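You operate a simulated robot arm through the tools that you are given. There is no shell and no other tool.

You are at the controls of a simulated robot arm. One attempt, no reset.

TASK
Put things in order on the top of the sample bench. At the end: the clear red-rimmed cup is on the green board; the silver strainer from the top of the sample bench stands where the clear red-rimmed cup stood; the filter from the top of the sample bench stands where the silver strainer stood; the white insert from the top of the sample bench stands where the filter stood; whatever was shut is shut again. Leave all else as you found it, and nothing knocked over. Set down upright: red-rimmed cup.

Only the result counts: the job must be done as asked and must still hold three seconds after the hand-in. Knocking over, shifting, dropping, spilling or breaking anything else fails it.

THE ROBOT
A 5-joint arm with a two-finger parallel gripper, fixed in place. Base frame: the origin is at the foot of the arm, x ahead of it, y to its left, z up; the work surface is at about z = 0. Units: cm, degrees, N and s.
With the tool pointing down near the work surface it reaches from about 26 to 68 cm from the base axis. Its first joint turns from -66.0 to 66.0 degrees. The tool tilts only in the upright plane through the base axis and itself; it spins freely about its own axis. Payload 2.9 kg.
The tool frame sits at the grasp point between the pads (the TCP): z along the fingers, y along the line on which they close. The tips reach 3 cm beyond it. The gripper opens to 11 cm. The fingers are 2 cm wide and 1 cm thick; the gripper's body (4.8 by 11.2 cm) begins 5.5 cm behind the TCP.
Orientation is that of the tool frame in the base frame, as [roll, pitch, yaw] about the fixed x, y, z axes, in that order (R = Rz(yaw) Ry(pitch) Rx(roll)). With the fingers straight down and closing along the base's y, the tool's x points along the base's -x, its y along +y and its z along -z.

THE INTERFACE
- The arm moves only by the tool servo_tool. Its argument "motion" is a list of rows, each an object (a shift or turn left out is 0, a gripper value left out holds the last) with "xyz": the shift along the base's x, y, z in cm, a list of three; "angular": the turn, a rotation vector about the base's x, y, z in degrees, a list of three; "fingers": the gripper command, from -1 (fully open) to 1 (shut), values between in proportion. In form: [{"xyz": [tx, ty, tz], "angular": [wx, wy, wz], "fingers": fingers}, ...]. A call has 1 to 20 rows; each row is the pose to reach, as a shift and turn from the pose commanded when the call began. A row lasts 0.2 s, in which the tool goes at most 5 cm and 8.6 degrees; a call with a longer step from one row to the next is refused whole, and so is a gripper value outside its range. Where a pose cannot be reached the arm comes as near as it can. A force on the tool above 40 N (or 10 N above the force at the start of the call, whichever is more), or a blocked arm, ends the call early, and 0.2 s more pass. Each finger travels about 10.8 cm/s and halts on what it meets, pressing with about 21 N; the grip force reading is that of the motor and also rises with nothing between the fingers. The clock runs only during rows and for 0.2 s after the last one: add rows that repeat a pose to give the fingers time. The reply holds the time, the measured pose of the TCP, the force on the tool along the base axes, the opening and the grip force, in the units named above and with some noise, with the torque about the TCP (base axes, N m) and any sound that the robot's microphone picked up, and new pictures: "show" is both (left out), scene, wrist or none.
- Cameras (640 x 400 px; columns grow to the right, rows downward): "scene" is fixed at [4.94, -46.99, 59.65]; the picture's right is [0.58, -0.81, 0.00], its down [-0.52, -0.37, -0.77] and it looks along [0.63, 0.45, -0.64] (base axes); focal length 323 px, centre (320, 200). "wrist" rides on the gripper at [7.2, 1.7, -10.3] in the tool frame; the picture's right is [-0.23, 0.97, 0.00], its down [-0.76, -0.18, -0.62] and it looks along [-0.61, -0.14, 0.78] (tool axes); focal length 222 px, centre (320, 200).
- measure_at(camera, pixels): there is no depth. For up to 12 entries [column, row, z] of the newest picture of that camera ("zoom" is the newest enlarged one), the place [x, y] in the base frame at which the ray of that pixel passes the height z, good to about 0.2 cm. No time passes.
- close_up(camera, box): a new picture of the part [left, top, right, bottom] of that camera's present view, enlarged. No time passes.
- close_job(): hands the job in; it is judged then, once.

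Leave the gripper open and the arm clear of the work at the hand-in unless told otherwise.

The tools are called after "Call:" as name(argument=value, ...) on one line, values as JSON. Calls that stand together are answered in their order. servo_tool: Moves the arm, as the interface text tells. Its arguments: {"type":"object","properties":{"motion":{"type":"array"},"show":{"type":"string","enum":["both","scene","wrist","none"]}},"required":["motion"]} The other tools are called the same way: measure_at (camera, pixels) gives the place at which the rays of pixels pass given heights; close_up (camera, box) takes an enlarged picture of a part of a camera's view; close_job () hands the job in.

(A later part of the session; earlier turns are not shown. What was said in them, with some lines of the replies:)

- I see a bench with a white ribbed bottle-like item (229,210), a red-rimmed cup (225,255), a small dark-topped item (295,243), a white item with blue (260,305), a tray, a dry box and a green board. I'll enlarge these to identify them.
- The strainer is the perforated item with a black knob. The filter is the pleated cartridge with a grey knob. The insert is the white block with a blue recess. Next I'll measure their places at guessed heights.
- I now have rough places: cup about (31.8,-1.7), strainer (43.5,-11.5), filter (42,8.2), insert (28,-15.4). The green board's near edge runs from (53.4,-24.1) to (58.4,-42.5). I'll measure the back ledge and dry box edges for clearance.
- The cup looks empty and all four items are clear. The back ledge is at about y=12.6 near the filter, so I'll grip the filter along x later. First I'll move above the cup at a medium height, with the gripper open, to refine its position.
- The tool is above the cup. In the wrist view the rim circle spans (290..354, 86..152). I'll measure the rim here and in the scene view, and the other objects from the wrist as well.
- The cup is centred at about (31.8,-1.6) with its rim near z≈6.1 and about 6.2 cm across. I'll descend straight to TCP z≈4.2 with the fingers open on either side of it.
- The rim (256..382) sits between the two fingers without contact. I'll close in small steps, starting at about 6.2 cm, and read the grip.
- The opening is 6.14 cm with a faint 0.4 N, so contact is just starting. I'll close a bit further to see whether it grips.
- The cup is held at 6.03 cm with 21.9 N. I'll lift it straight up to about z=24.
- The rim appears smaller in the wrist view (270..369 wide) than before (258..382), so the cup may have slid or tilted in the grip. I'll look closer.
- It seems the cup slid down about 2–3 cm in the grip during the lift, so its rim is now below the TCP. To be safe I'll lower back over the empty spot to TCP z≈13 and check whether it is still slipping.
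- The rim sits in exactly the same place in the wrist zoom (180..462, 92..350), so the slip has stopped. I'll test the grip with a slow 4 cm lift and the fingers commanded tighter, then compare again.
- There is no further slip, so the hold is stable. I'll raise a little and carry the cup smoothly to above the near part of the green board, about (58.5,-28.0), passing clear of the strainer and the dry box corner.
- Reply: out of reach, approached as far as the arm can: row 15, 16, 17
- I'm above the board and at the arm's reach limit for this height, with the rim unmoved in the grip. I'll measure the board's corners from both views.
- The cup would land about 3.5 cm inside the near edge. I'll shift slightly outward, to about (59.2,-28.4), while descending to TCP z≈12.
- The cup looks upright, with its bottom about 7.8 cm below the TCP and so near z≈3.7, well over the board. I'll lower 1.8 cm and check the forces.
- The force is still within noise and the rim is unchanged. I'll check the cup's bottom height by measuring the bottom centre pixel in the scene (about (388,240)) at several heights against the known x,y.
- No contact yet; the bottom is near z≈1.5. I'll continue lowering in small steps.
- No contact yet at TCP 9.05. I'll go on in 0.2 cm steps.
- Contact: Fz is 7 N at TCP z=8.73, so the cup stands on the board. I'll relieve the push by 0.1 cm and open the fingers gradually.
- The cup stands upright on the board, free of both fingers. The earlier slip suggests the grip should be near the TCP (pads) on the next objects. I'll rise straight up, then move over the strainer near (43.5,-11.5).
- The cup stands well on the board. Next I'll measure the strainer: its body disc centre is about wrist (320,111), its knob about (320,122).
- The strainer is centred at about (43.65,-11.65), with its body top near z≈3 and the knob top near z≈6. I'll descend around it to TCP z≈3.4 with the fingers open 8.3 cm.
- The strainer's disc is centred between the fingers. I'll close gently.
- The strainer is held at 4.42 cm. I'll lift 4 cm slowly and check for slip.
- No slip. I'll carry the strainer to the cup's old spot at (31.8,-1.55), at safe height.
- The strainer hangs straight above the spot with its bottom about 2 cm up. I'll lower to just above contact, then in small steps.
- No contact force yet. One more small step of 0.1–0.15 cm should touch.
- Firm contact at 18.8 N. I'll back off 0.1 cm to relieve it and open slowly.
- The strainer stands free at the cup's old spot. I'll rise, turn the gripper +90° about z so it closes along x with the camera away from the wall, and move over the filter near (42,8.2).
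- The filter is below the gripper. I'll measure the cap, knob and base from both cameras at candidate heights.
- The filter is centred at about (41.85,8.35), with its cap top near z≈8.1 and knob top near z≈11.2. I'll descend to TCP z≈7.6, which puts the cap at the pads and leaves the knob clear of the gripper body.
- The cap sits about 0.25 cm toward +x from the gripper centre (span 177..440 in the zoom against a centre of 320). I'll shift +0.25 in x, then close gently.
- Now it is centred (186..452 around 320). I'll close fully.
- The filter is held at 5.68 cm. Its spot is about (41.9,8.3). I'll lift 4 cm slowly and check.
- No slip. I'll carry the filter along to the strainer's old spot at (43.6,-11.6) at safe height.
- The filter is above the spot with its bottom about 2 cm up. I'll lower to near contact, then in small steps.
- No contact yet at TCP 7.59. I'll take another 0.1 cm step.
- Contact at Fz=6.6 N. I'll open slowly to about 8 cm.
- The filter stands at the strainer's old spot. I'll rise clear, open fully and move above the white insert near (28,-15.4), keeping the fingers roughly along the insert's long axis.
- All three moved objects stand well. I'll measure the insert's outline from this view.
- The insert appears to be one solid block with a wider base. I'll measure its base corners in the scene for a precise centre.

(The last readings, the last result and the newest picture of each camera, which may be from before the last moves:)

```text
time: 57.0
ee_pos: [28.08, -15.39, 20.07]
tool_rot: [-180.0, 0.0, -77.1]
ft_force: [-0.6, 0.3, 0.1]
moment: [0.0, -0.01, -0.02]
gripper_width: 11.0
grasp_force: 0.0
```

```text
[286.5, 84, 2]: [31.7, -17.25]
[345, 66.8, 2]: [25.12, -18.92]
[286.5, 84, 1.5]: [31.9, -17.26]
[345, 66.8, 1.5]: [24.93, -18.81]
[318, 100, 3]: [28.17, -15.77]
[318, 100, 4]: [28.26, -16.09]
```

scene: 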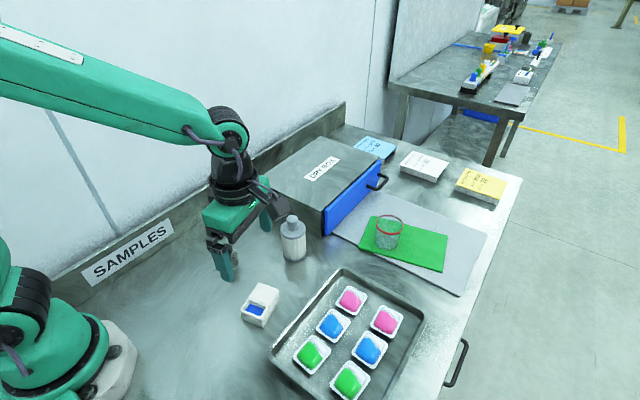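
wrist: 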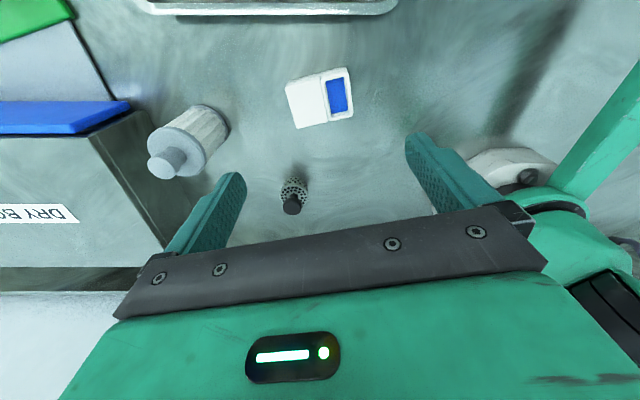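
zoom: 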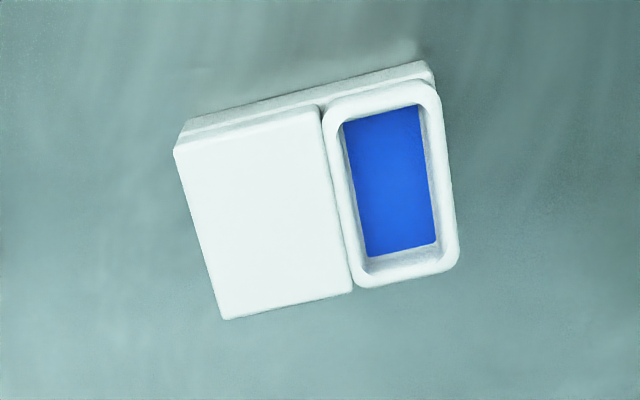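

The insert is centred at about (27.9,-15.7), with its long axis near 13.5°, about 6.8 by 4.7 cm, and 3.4 cm tall. I'll centre and descend with the fully open gripper to TCP z≈3.3.

Call:
servo_tool(motion=[{"xyz": [-0.18, -0.3, -2.5], "angular": [0, 0, 0.7]}, {"xyz": [-0.18, -0.3, -6], "angular": [0, 0, 0.7]}, {"xyz": [-0.18, -0.3, -9.5], "angular": [0, 0, 0.7]}, {"xyz": [-0.18, -0.3, -12.5], "angular": [0, 0, 0.7]}, {"xyz": [-0.18, -0.3, -14], "angular": [0, 0, 0.7]}, {"xyz": [-0.18, -0.3, -14], "angular": [0, 0, 0.7]}])

Call:
close_up(camera="wrist", box=[200, 60, 440, 220])

```text
time: 58.4
ee_pos: [27.89, -15.71, 6.02]
tool_rot: [-180.0, -0.1, -76.3]
ft_force: [0.3, 0.4, 0.2]
moment: [0.0, -0.01, 0.02]
gripper_width: 11.02
grasp_force: 0.0
```

scene: 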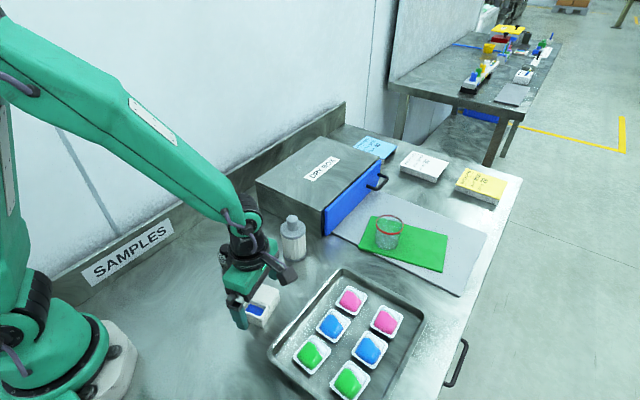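
wrist: 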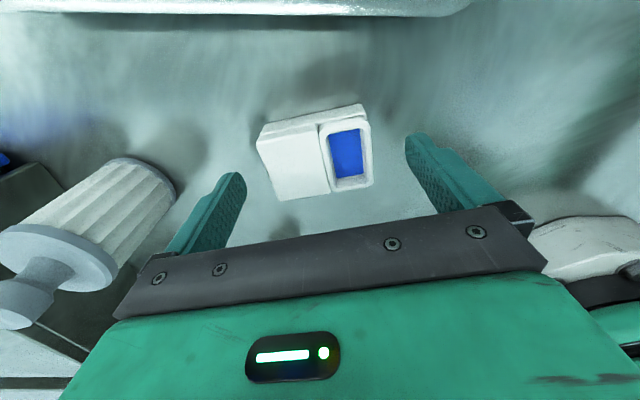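

```text
2.50 times, centred on (320, 140) of wrist
```

zoom: 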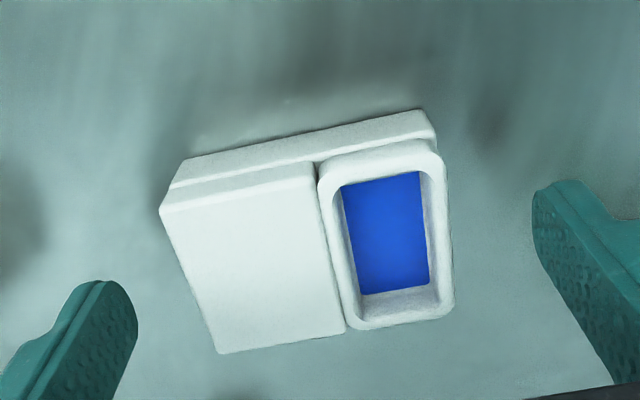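

The insert is centred between the fingers (diagonals cross at about (317,258), close to expected). I'll descend the last 2.7 cm.

Call:
servo_tool(motion=[{"xyz": [0, -0.1, -1]}, {"xyz": [0, -0.1, -2]}, {"xyz": [0, -0.1, -2.6]}, {"xyz": [0, -0.1, -2.75]}, {"xyz": [0, -0.1, -2.75]}], show="wrist")

Call:
close_up(camera="wrist", box=[200, 60, 440, 220])

```text
time: 59.6
ee_pos: [27.89, -15.62, 3.31]
tool_rot: [-180.0, 0.0, -76.3]
ft_force: [0.2, -0.3, -0.2]
moment: [-0.01, -0.02, -0.02]
gripper_width: 10.97
grasp_force: 0.1
```

wrist: 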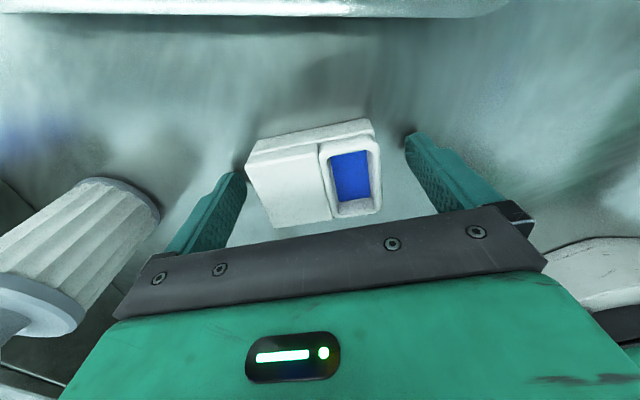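

```text
2.50 times, centred on (320, 140) of wrist
```

zoom: 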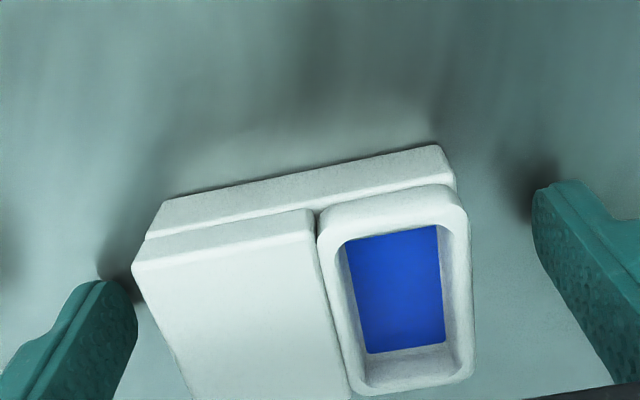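

The outline matches a centred block, with its ends about 2 cm from each finger. I'll close gently.

Call:
servo_tool(motion=[{"fingers": -0.7}, {"fingers": -0.45}, {"fingers": -0.3}, {"fingers": -0.25}, {"fingers": -0.2}, {"fingers": -0.1}, {"fingers": 0.1}, {"fingers": 0.1}], show="wrist")

Call:
close_up(camera="wrist", box=[200, 60, 440, 220])

```text
time: 61.4
ee_pos: [27.98, -15.77, 3.37]
tool_rot: [180.0, 0.0, -76.2]
ft_force: [2.1, -0.2, 2.1]
moment: [-0.01, -0.04, -0.04]
gripper_width: 7.16
grasp_force: 21.3
```

wrist: 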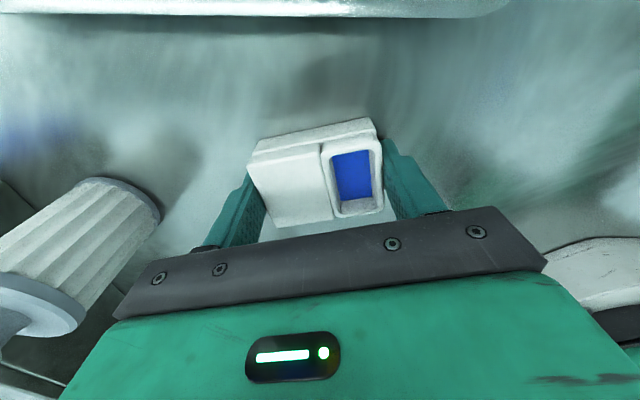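

```text
2.50 times, centred on (320, 140) of wrist
```

zoom: 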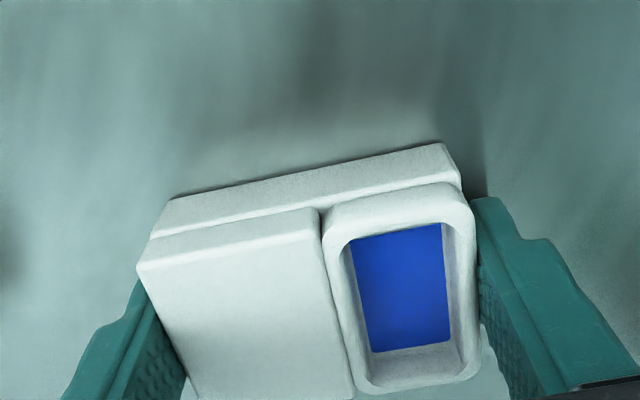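

The insert is held at 7.16 cm. I'll lift slowly 3 cm and check.

Call:
servo_tool(motion=[{"xyz": [0, 0, 0.2]}, {"xyz": [0, 0, 0.6]}, {"xyz": [0, 0, 1.2]}, {"xyz": [0, 0, 2]}, {"xyz": [0, 0, 3]}, {"xyz": [0, 0, 3]}])

Call:
close_up(camera="wrist", box=[200, 60, 440, 220])

Call:
close_up(camera="scene", box=[190, 220, 350, 340])

```text
time: 62.8
ee_pos: [27.94, -15.71, 6.31]
tool_rot: [180.0, 0.0, -76.4]
ft_force: [-0.1, -0.4, -0.8]
moment: [0.01, 0.0, -0.01]
gripper_width: 7.18
grasp_force: 21.1
```

scene: 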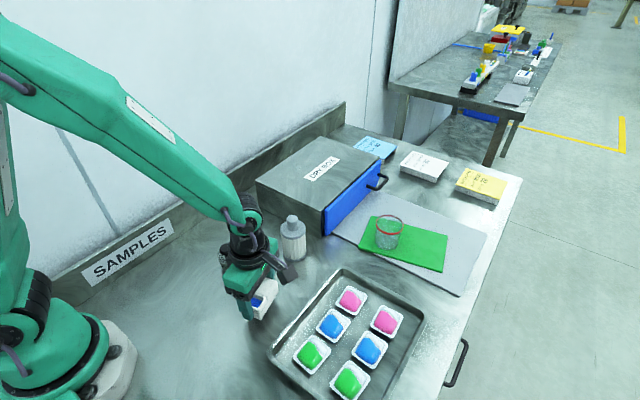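
wrist: 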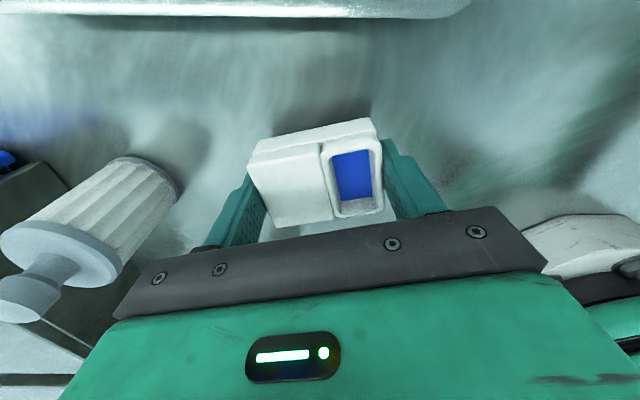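

```text
2.50 times, centred on (320, 140) of wrist
```

zoom: 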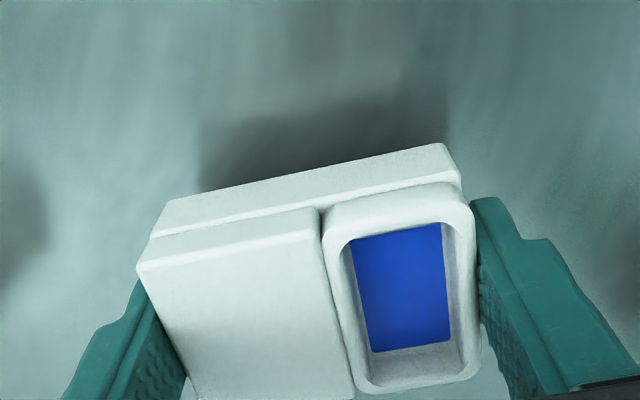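

```text
3.33 times, centred on (270, 280) of scene
```

zoom: 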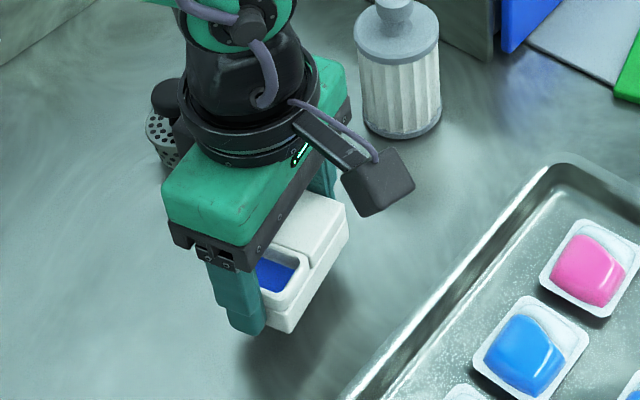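

The insert is held firmly without slip. Before carrying it over, I'll measure the back ledge's foot line and top in the scene to choose a safe orientation for placement.

Call:
measure_at(camera="scene", pixels=[[203.1, 220, 0], [255, 184.4, 0], [190, 228.75, 0], [229, 202.2, 0], [195, 194.5, 6], [195, 194.5, 8], [235, 170, 6], [235, 170, 8]])

Call:
close_up(camera="scene", box=[170, 150, 290, 250])

```text
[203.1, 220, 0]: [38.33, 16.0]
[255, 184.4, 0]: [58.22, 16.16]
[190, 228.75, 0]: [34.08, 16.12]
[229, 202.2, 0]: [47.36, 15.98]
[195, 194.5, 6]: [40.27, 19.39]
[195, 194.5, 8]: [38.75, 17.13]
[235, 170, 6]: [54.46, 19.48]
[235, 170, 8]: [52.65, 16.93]
```

```text
4.00 times, centred on (230, 200) of scene
```

zoom: 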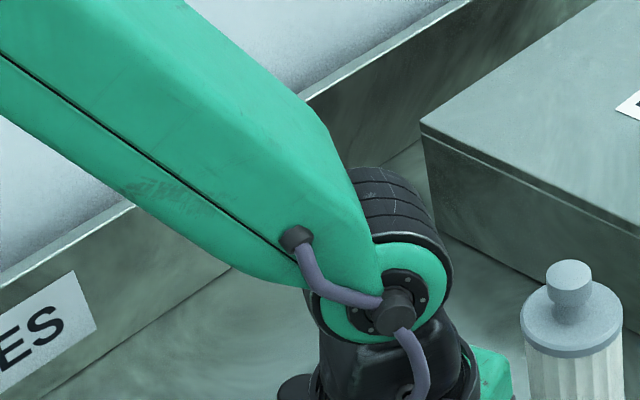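

The ledge foot is at y≈16, so there is ample room around the filter's old spot. I'll carry the insert there at height, keeping its orientation, and stop about 2.5 cm above the bench.

Call:
servo_tool(motion=[{"xyz": [0, 0, 1.5]}, {"xyz": [0, 0, 4]}, {"xyz": [0.25, 0.43, 7.5]}, {"xyz": [1, 1.73, 11]}, {"xyz": [2.26, 3.89, 13.3]}, {"xyz": [3.77, 6.49, 13.7]}, {"xyz": [5.27, 9.08, 13.7]}, {"xyz": [6.78, 11.68, 13.7]}, {"xyz": [8.28, 14.27, 13.7]}, {"xyz": [9.79, 16.87, 13.7]}, {"xyz": [11.3, 19.46, 13.7]}, {"xyz": [12.55, 21.63, 13.7]}, {"xyz": [13.55, 23.36, 13.7]}, {"xyz": [13.95, 24.05, 13]}, {"xyz": [13.95, 24.05, 10.5]}, {"xyz": [13.95, 24.05, 7.5]}, {"xyz": [13.95, 24.05, 4.5]}, {"xyz": [13.95, 24.05, 1.5]}, {"xyz": [13.95, 24.05, -0.5]}, {"xyz": [13.95, 24.05, -0.5]}])

Call:
close_up(camera="wrist", box=[200, 60, 440, 220])

Call:
close_up(camera="scene", box=[160, 160, 320, 280])

```text
time: 67.0
ee_pos: [41.93, 8.22, 5.81]
tool_rot: [180.0, 0.0, -76.2]
ft_force: [0.9, -0.5, -1.6]
moment: [0.03, -0.03, -0.03]
gripper_width: 7.16
grasp_force: 20.2
```

scene: 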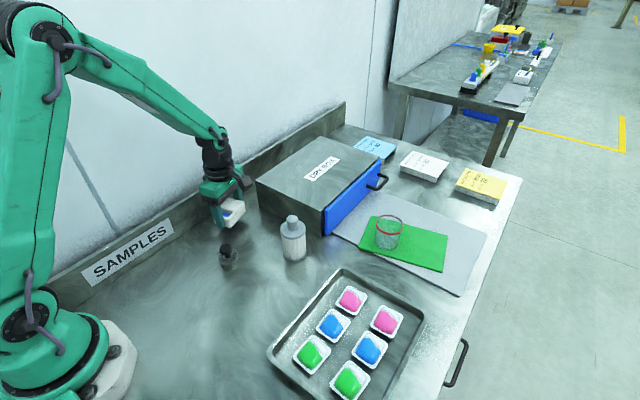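
wrist: 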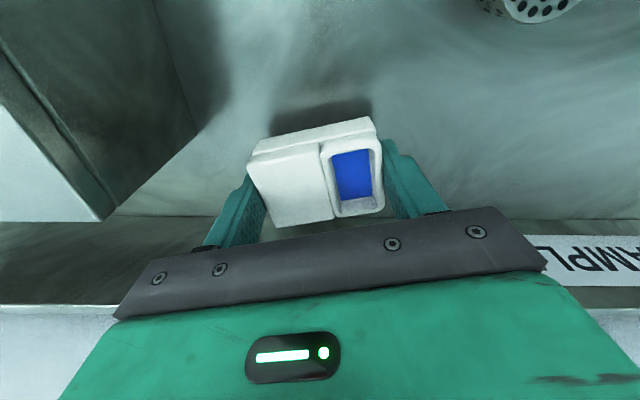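

```text
2.50 times, centred on (320, 140) of wrist
```

zoom: 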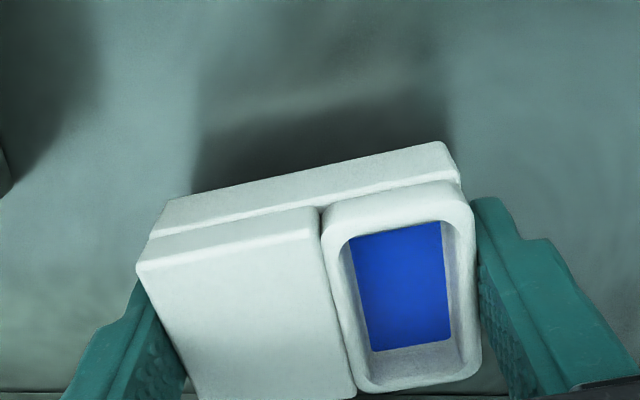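

```text
3.33 times, centred on (240, 220) of scene
```

zoom: 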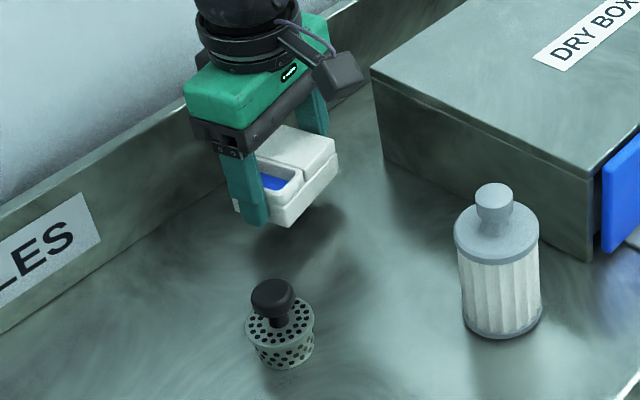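

The insert is above the filter's old spot at (41.9,8.25). I'll lower to near contact, then in small steps.

Call:
servo_tool(motion=[{"xyz": [0, 0.05, -0.8]}, {"xyz": [0, 0.05, -1.6]}, {"xyz": [0, 0.05, -2.25]}, {"xyz": [0, 0.05, -2.25]}], show="none")

Call:
servo_tool(motion=[{"xyz": [0, 0, -0.08]}, {"xyz": [0, 0, -0.15]}, {"xyz": [0, 0, -0.15]}], show="none")

```text
time: 68.0
ee_pos: [41.89, 8.24, 3.54]
tool_rot: [-180.0, -0.1, -76.3]
ft_force: [1.0, -0.3, -1.9]
moment: [-0.01, 0.01, 0.02]
gripper_width: 7.15
grasp_force: 20.9
```

```text
time: 68.8
ee_pos: [41.88, 8.31, 3.5]
tool_rot: [180.0, 0.0, -76.3]
ft_force: [0.1, -0.6, -1.2]
moment: [-0.01, -0.01, -0.02]
gripper_width: 7.16
grasp_force: 21.5
```

No contact yet. I'll take another 0.1 cm.

Call:
servo_tool(motion=[{"xyz": [0, 0, -0.05]}, {"xyz": [0, 0, -0.1]}, {"xyz": [0, 0, -0.1]}], show="none")

```text
time: 69.6
ee_pos: [41.92, 8.36, 3.35]
tool_rot: [-180.0, 0.0, -76.2]
ft_force: [-0.8, -0.4, 1.4]
moment: [-0.1, 0.0, -0.03]
gripper_width: 7.14
grasp_force: 20.9
```

Slight upward force (1.4 N against -1.2 before). One more 0.07 cm step should seat it.

Call:
servo_tool(motion=[{"xyz": [0, 0, -0.04]}, {"xyz": [0, 0, -0.07]}, {"xyz": [0, 0, -0.07]}], show="wrist")

```text
time: 70.4
ee_pos: [41.81, 8.26, 3.42]
tool_rot: [-179.9, 0.0, -76.4]
ft_force: [-4.5, -2.5, 17.0]
moment: [-0.08, 0.19, -0.14]
gripper_width: 7.18
grasp_force: 20.9
```

wrist: 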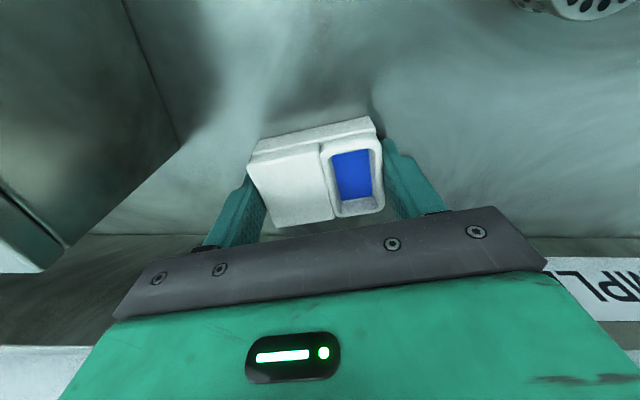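

The insert is seated at 17 N. I'll relieve 0.07 cm and open slowly.

Call:
servo_tool(motion=[{"xyz": [0, 0, 0.07]}, {"xyz": [0, 0, 0.07], "fingers": -0.2}, {"xyz": [0, 0, 0.07], "fingers": -0.31}, {"xyz": [0, 0, 0.07], "fingers": -0.38}, {"xyz": [0, 0, 0.07], "fingers": -0.5}, {"xyz": [0, 0, 0.07], "fingers": -0.65}, {"xyz": [0, 0, 0.07], "fingers": -0.65}])

Call:
close_up(camera="wrist", box=[200, 60, 440, 220])

```text
time: 72.0
ee_pos: [41.91, 8.27, 3.35]
tool_rot: [-180.0, 0.0, -76.2]
ft_force: [0.7, -0.8, 0.4]
moment: [-0.01, -0.03, 0.05]
gripper_width: 9.08
grasp_force: 0.0
```

scene: 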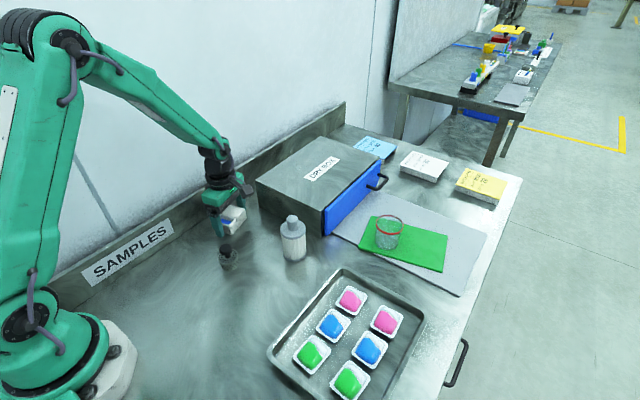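
wrist: 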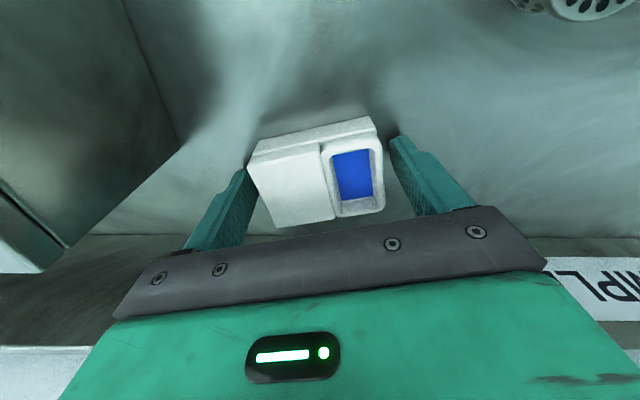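

```text
2.50 times, centred on (320, 140) of wrist
```

zoom: 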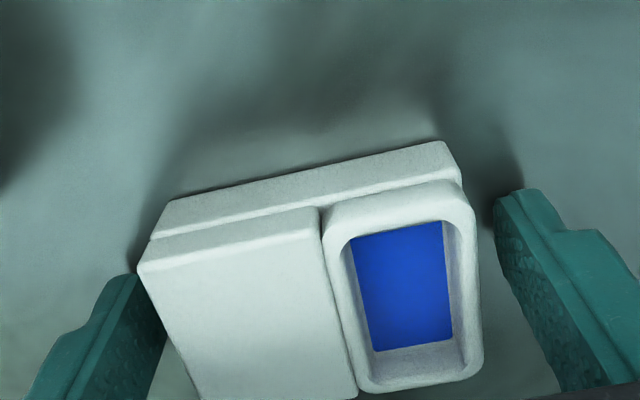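

The insert stands free between the fingers. I'll rise straight up, open the gripper fully and retreat to a clear height, then check everything.

Call:
servo_tool(motion=[{"xyz": [0, 0, 1]}, {"xyz": [0, 0, 3]}, {"xyz": [0, 0, 6]}, {"xyz": [0, 0, 9.5]}, {"xyz": [0, 0, 13]}, {"xyz": [0, -0.5, 16.5]}, {"xyz": [-0.5, -1.5, 20], "fingers": -1}, {"xyz": [-1.5, -2.5, 23.5]}, {"xyz": [-2.5, -4, 27]}, {"xyz": [-3.5, -5.5, 30]}, {"xyz": [-4, -6, 31.5]}, {"xyz": [-4, -6, 31.5]}])

Call:
close_up(camera="scene", box=[170, 170, 330, 280])

Call:
close_up(camera="scene", box=[240, 130, 540, 400])

Call:
close_up(camera="scene", box=[340, 190, 460, 280])

```text
time: 74.6
ee_pos: [37.77, 2.25, 34.81]
tool_rot: [-180.0, 0.0, -76.3]
ft_force: [-0.3, -0.1, 1.0]
moment: [0.0, 0.01, 0.0]
gripper_width: 11.01
grasp_force: 0.0
```

scene: 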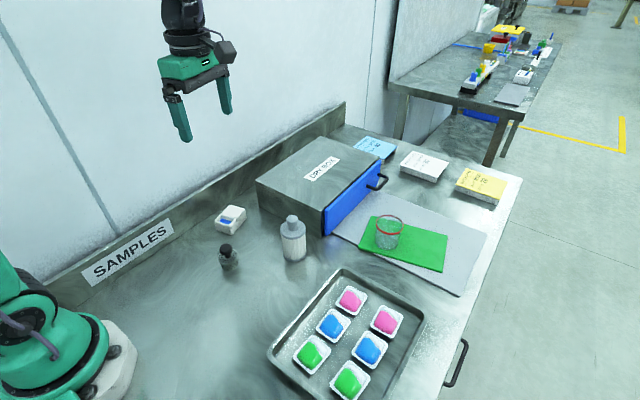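
wrist: 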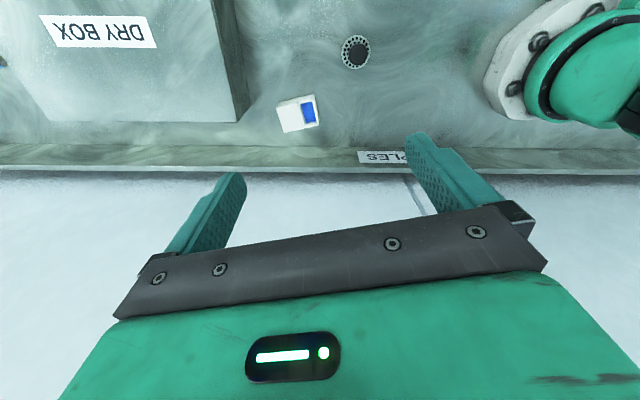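

```text
3.64 times, centred on (250, 225) of scene
```

zoom: 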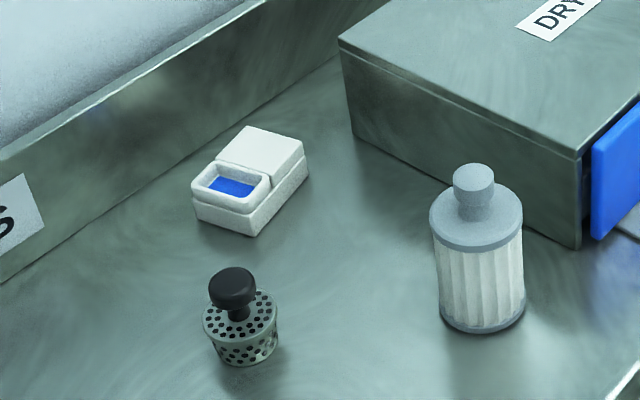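

```text
1.48 times, centred on (390, 265) of scene
```

zoom: 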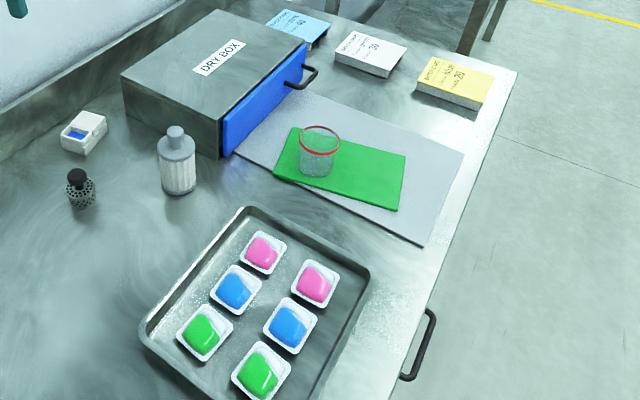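

```text
4.44 times, centred on (400, 235) of scene
```

zoom: 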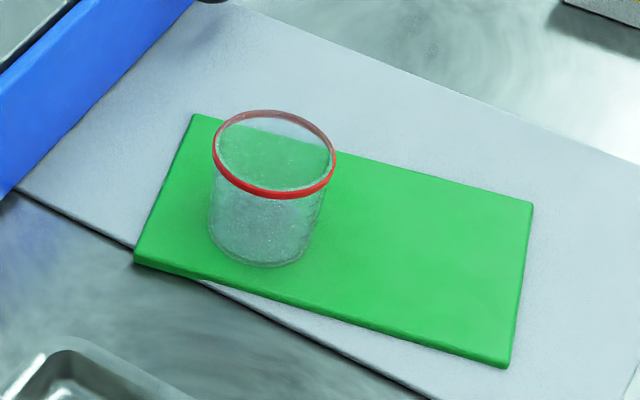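

All objects stand. I'll verify the final places: strainer base about (229.4,266), filter base about (294.5,255.5), insert base corners and cup.

Call:
measure_at(camera="scene", pixels=[[229.4, 266, 0], [294.5, 255.3, 0], [215.5, 226.8, 0], [232, 234.5, 0], [246.7, 218, 0], [388.5, 243.5, 0.9]])

```text
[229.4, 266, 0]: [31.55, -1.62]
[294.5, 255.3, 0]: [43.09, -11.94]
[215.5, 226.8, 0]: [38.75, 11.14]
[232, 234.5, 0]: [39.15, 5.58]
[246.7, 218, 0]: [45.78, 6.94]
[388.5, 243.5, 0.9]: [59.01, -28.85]
```

Everything measures where it should be: strainer about (31.6,-1.6), filter about (43.3,-11.8), insert about (42,8.5), and the cup upright on the green board. The drawer and all other items look unchanged. The gripper is open and clear, so I'm handing in.

Call:
close_job()

```text
The job is handed in.
```

The bench is in order as asked, and I've handed the job in; I don't have the verdict. The final measurements, good to a few millimetres, and pictures looked right:

| Item | Where it is now | Position (x, y in cm) |
|---|---|---|
| Red-rimmed cup | Upright on the green board | about (59, -28) |
| Silver strainer | Where the cup stood | about (31.6, -1.6) |
| Filter | Where the strainer stood | about (43.3, -11.8) |
| White insert | Where the filter stood | about (42, 8.5) |

- **Cup slip:** the cup slid about 3 cm down in the grip on its first lift, then held. I set it down gently on the board and nothing was dropped.
- **Everything else:** I did not touch the drawer, and nothing else on the bench looked moved or knocked over. The gripper is open and the arm is clear of the work.
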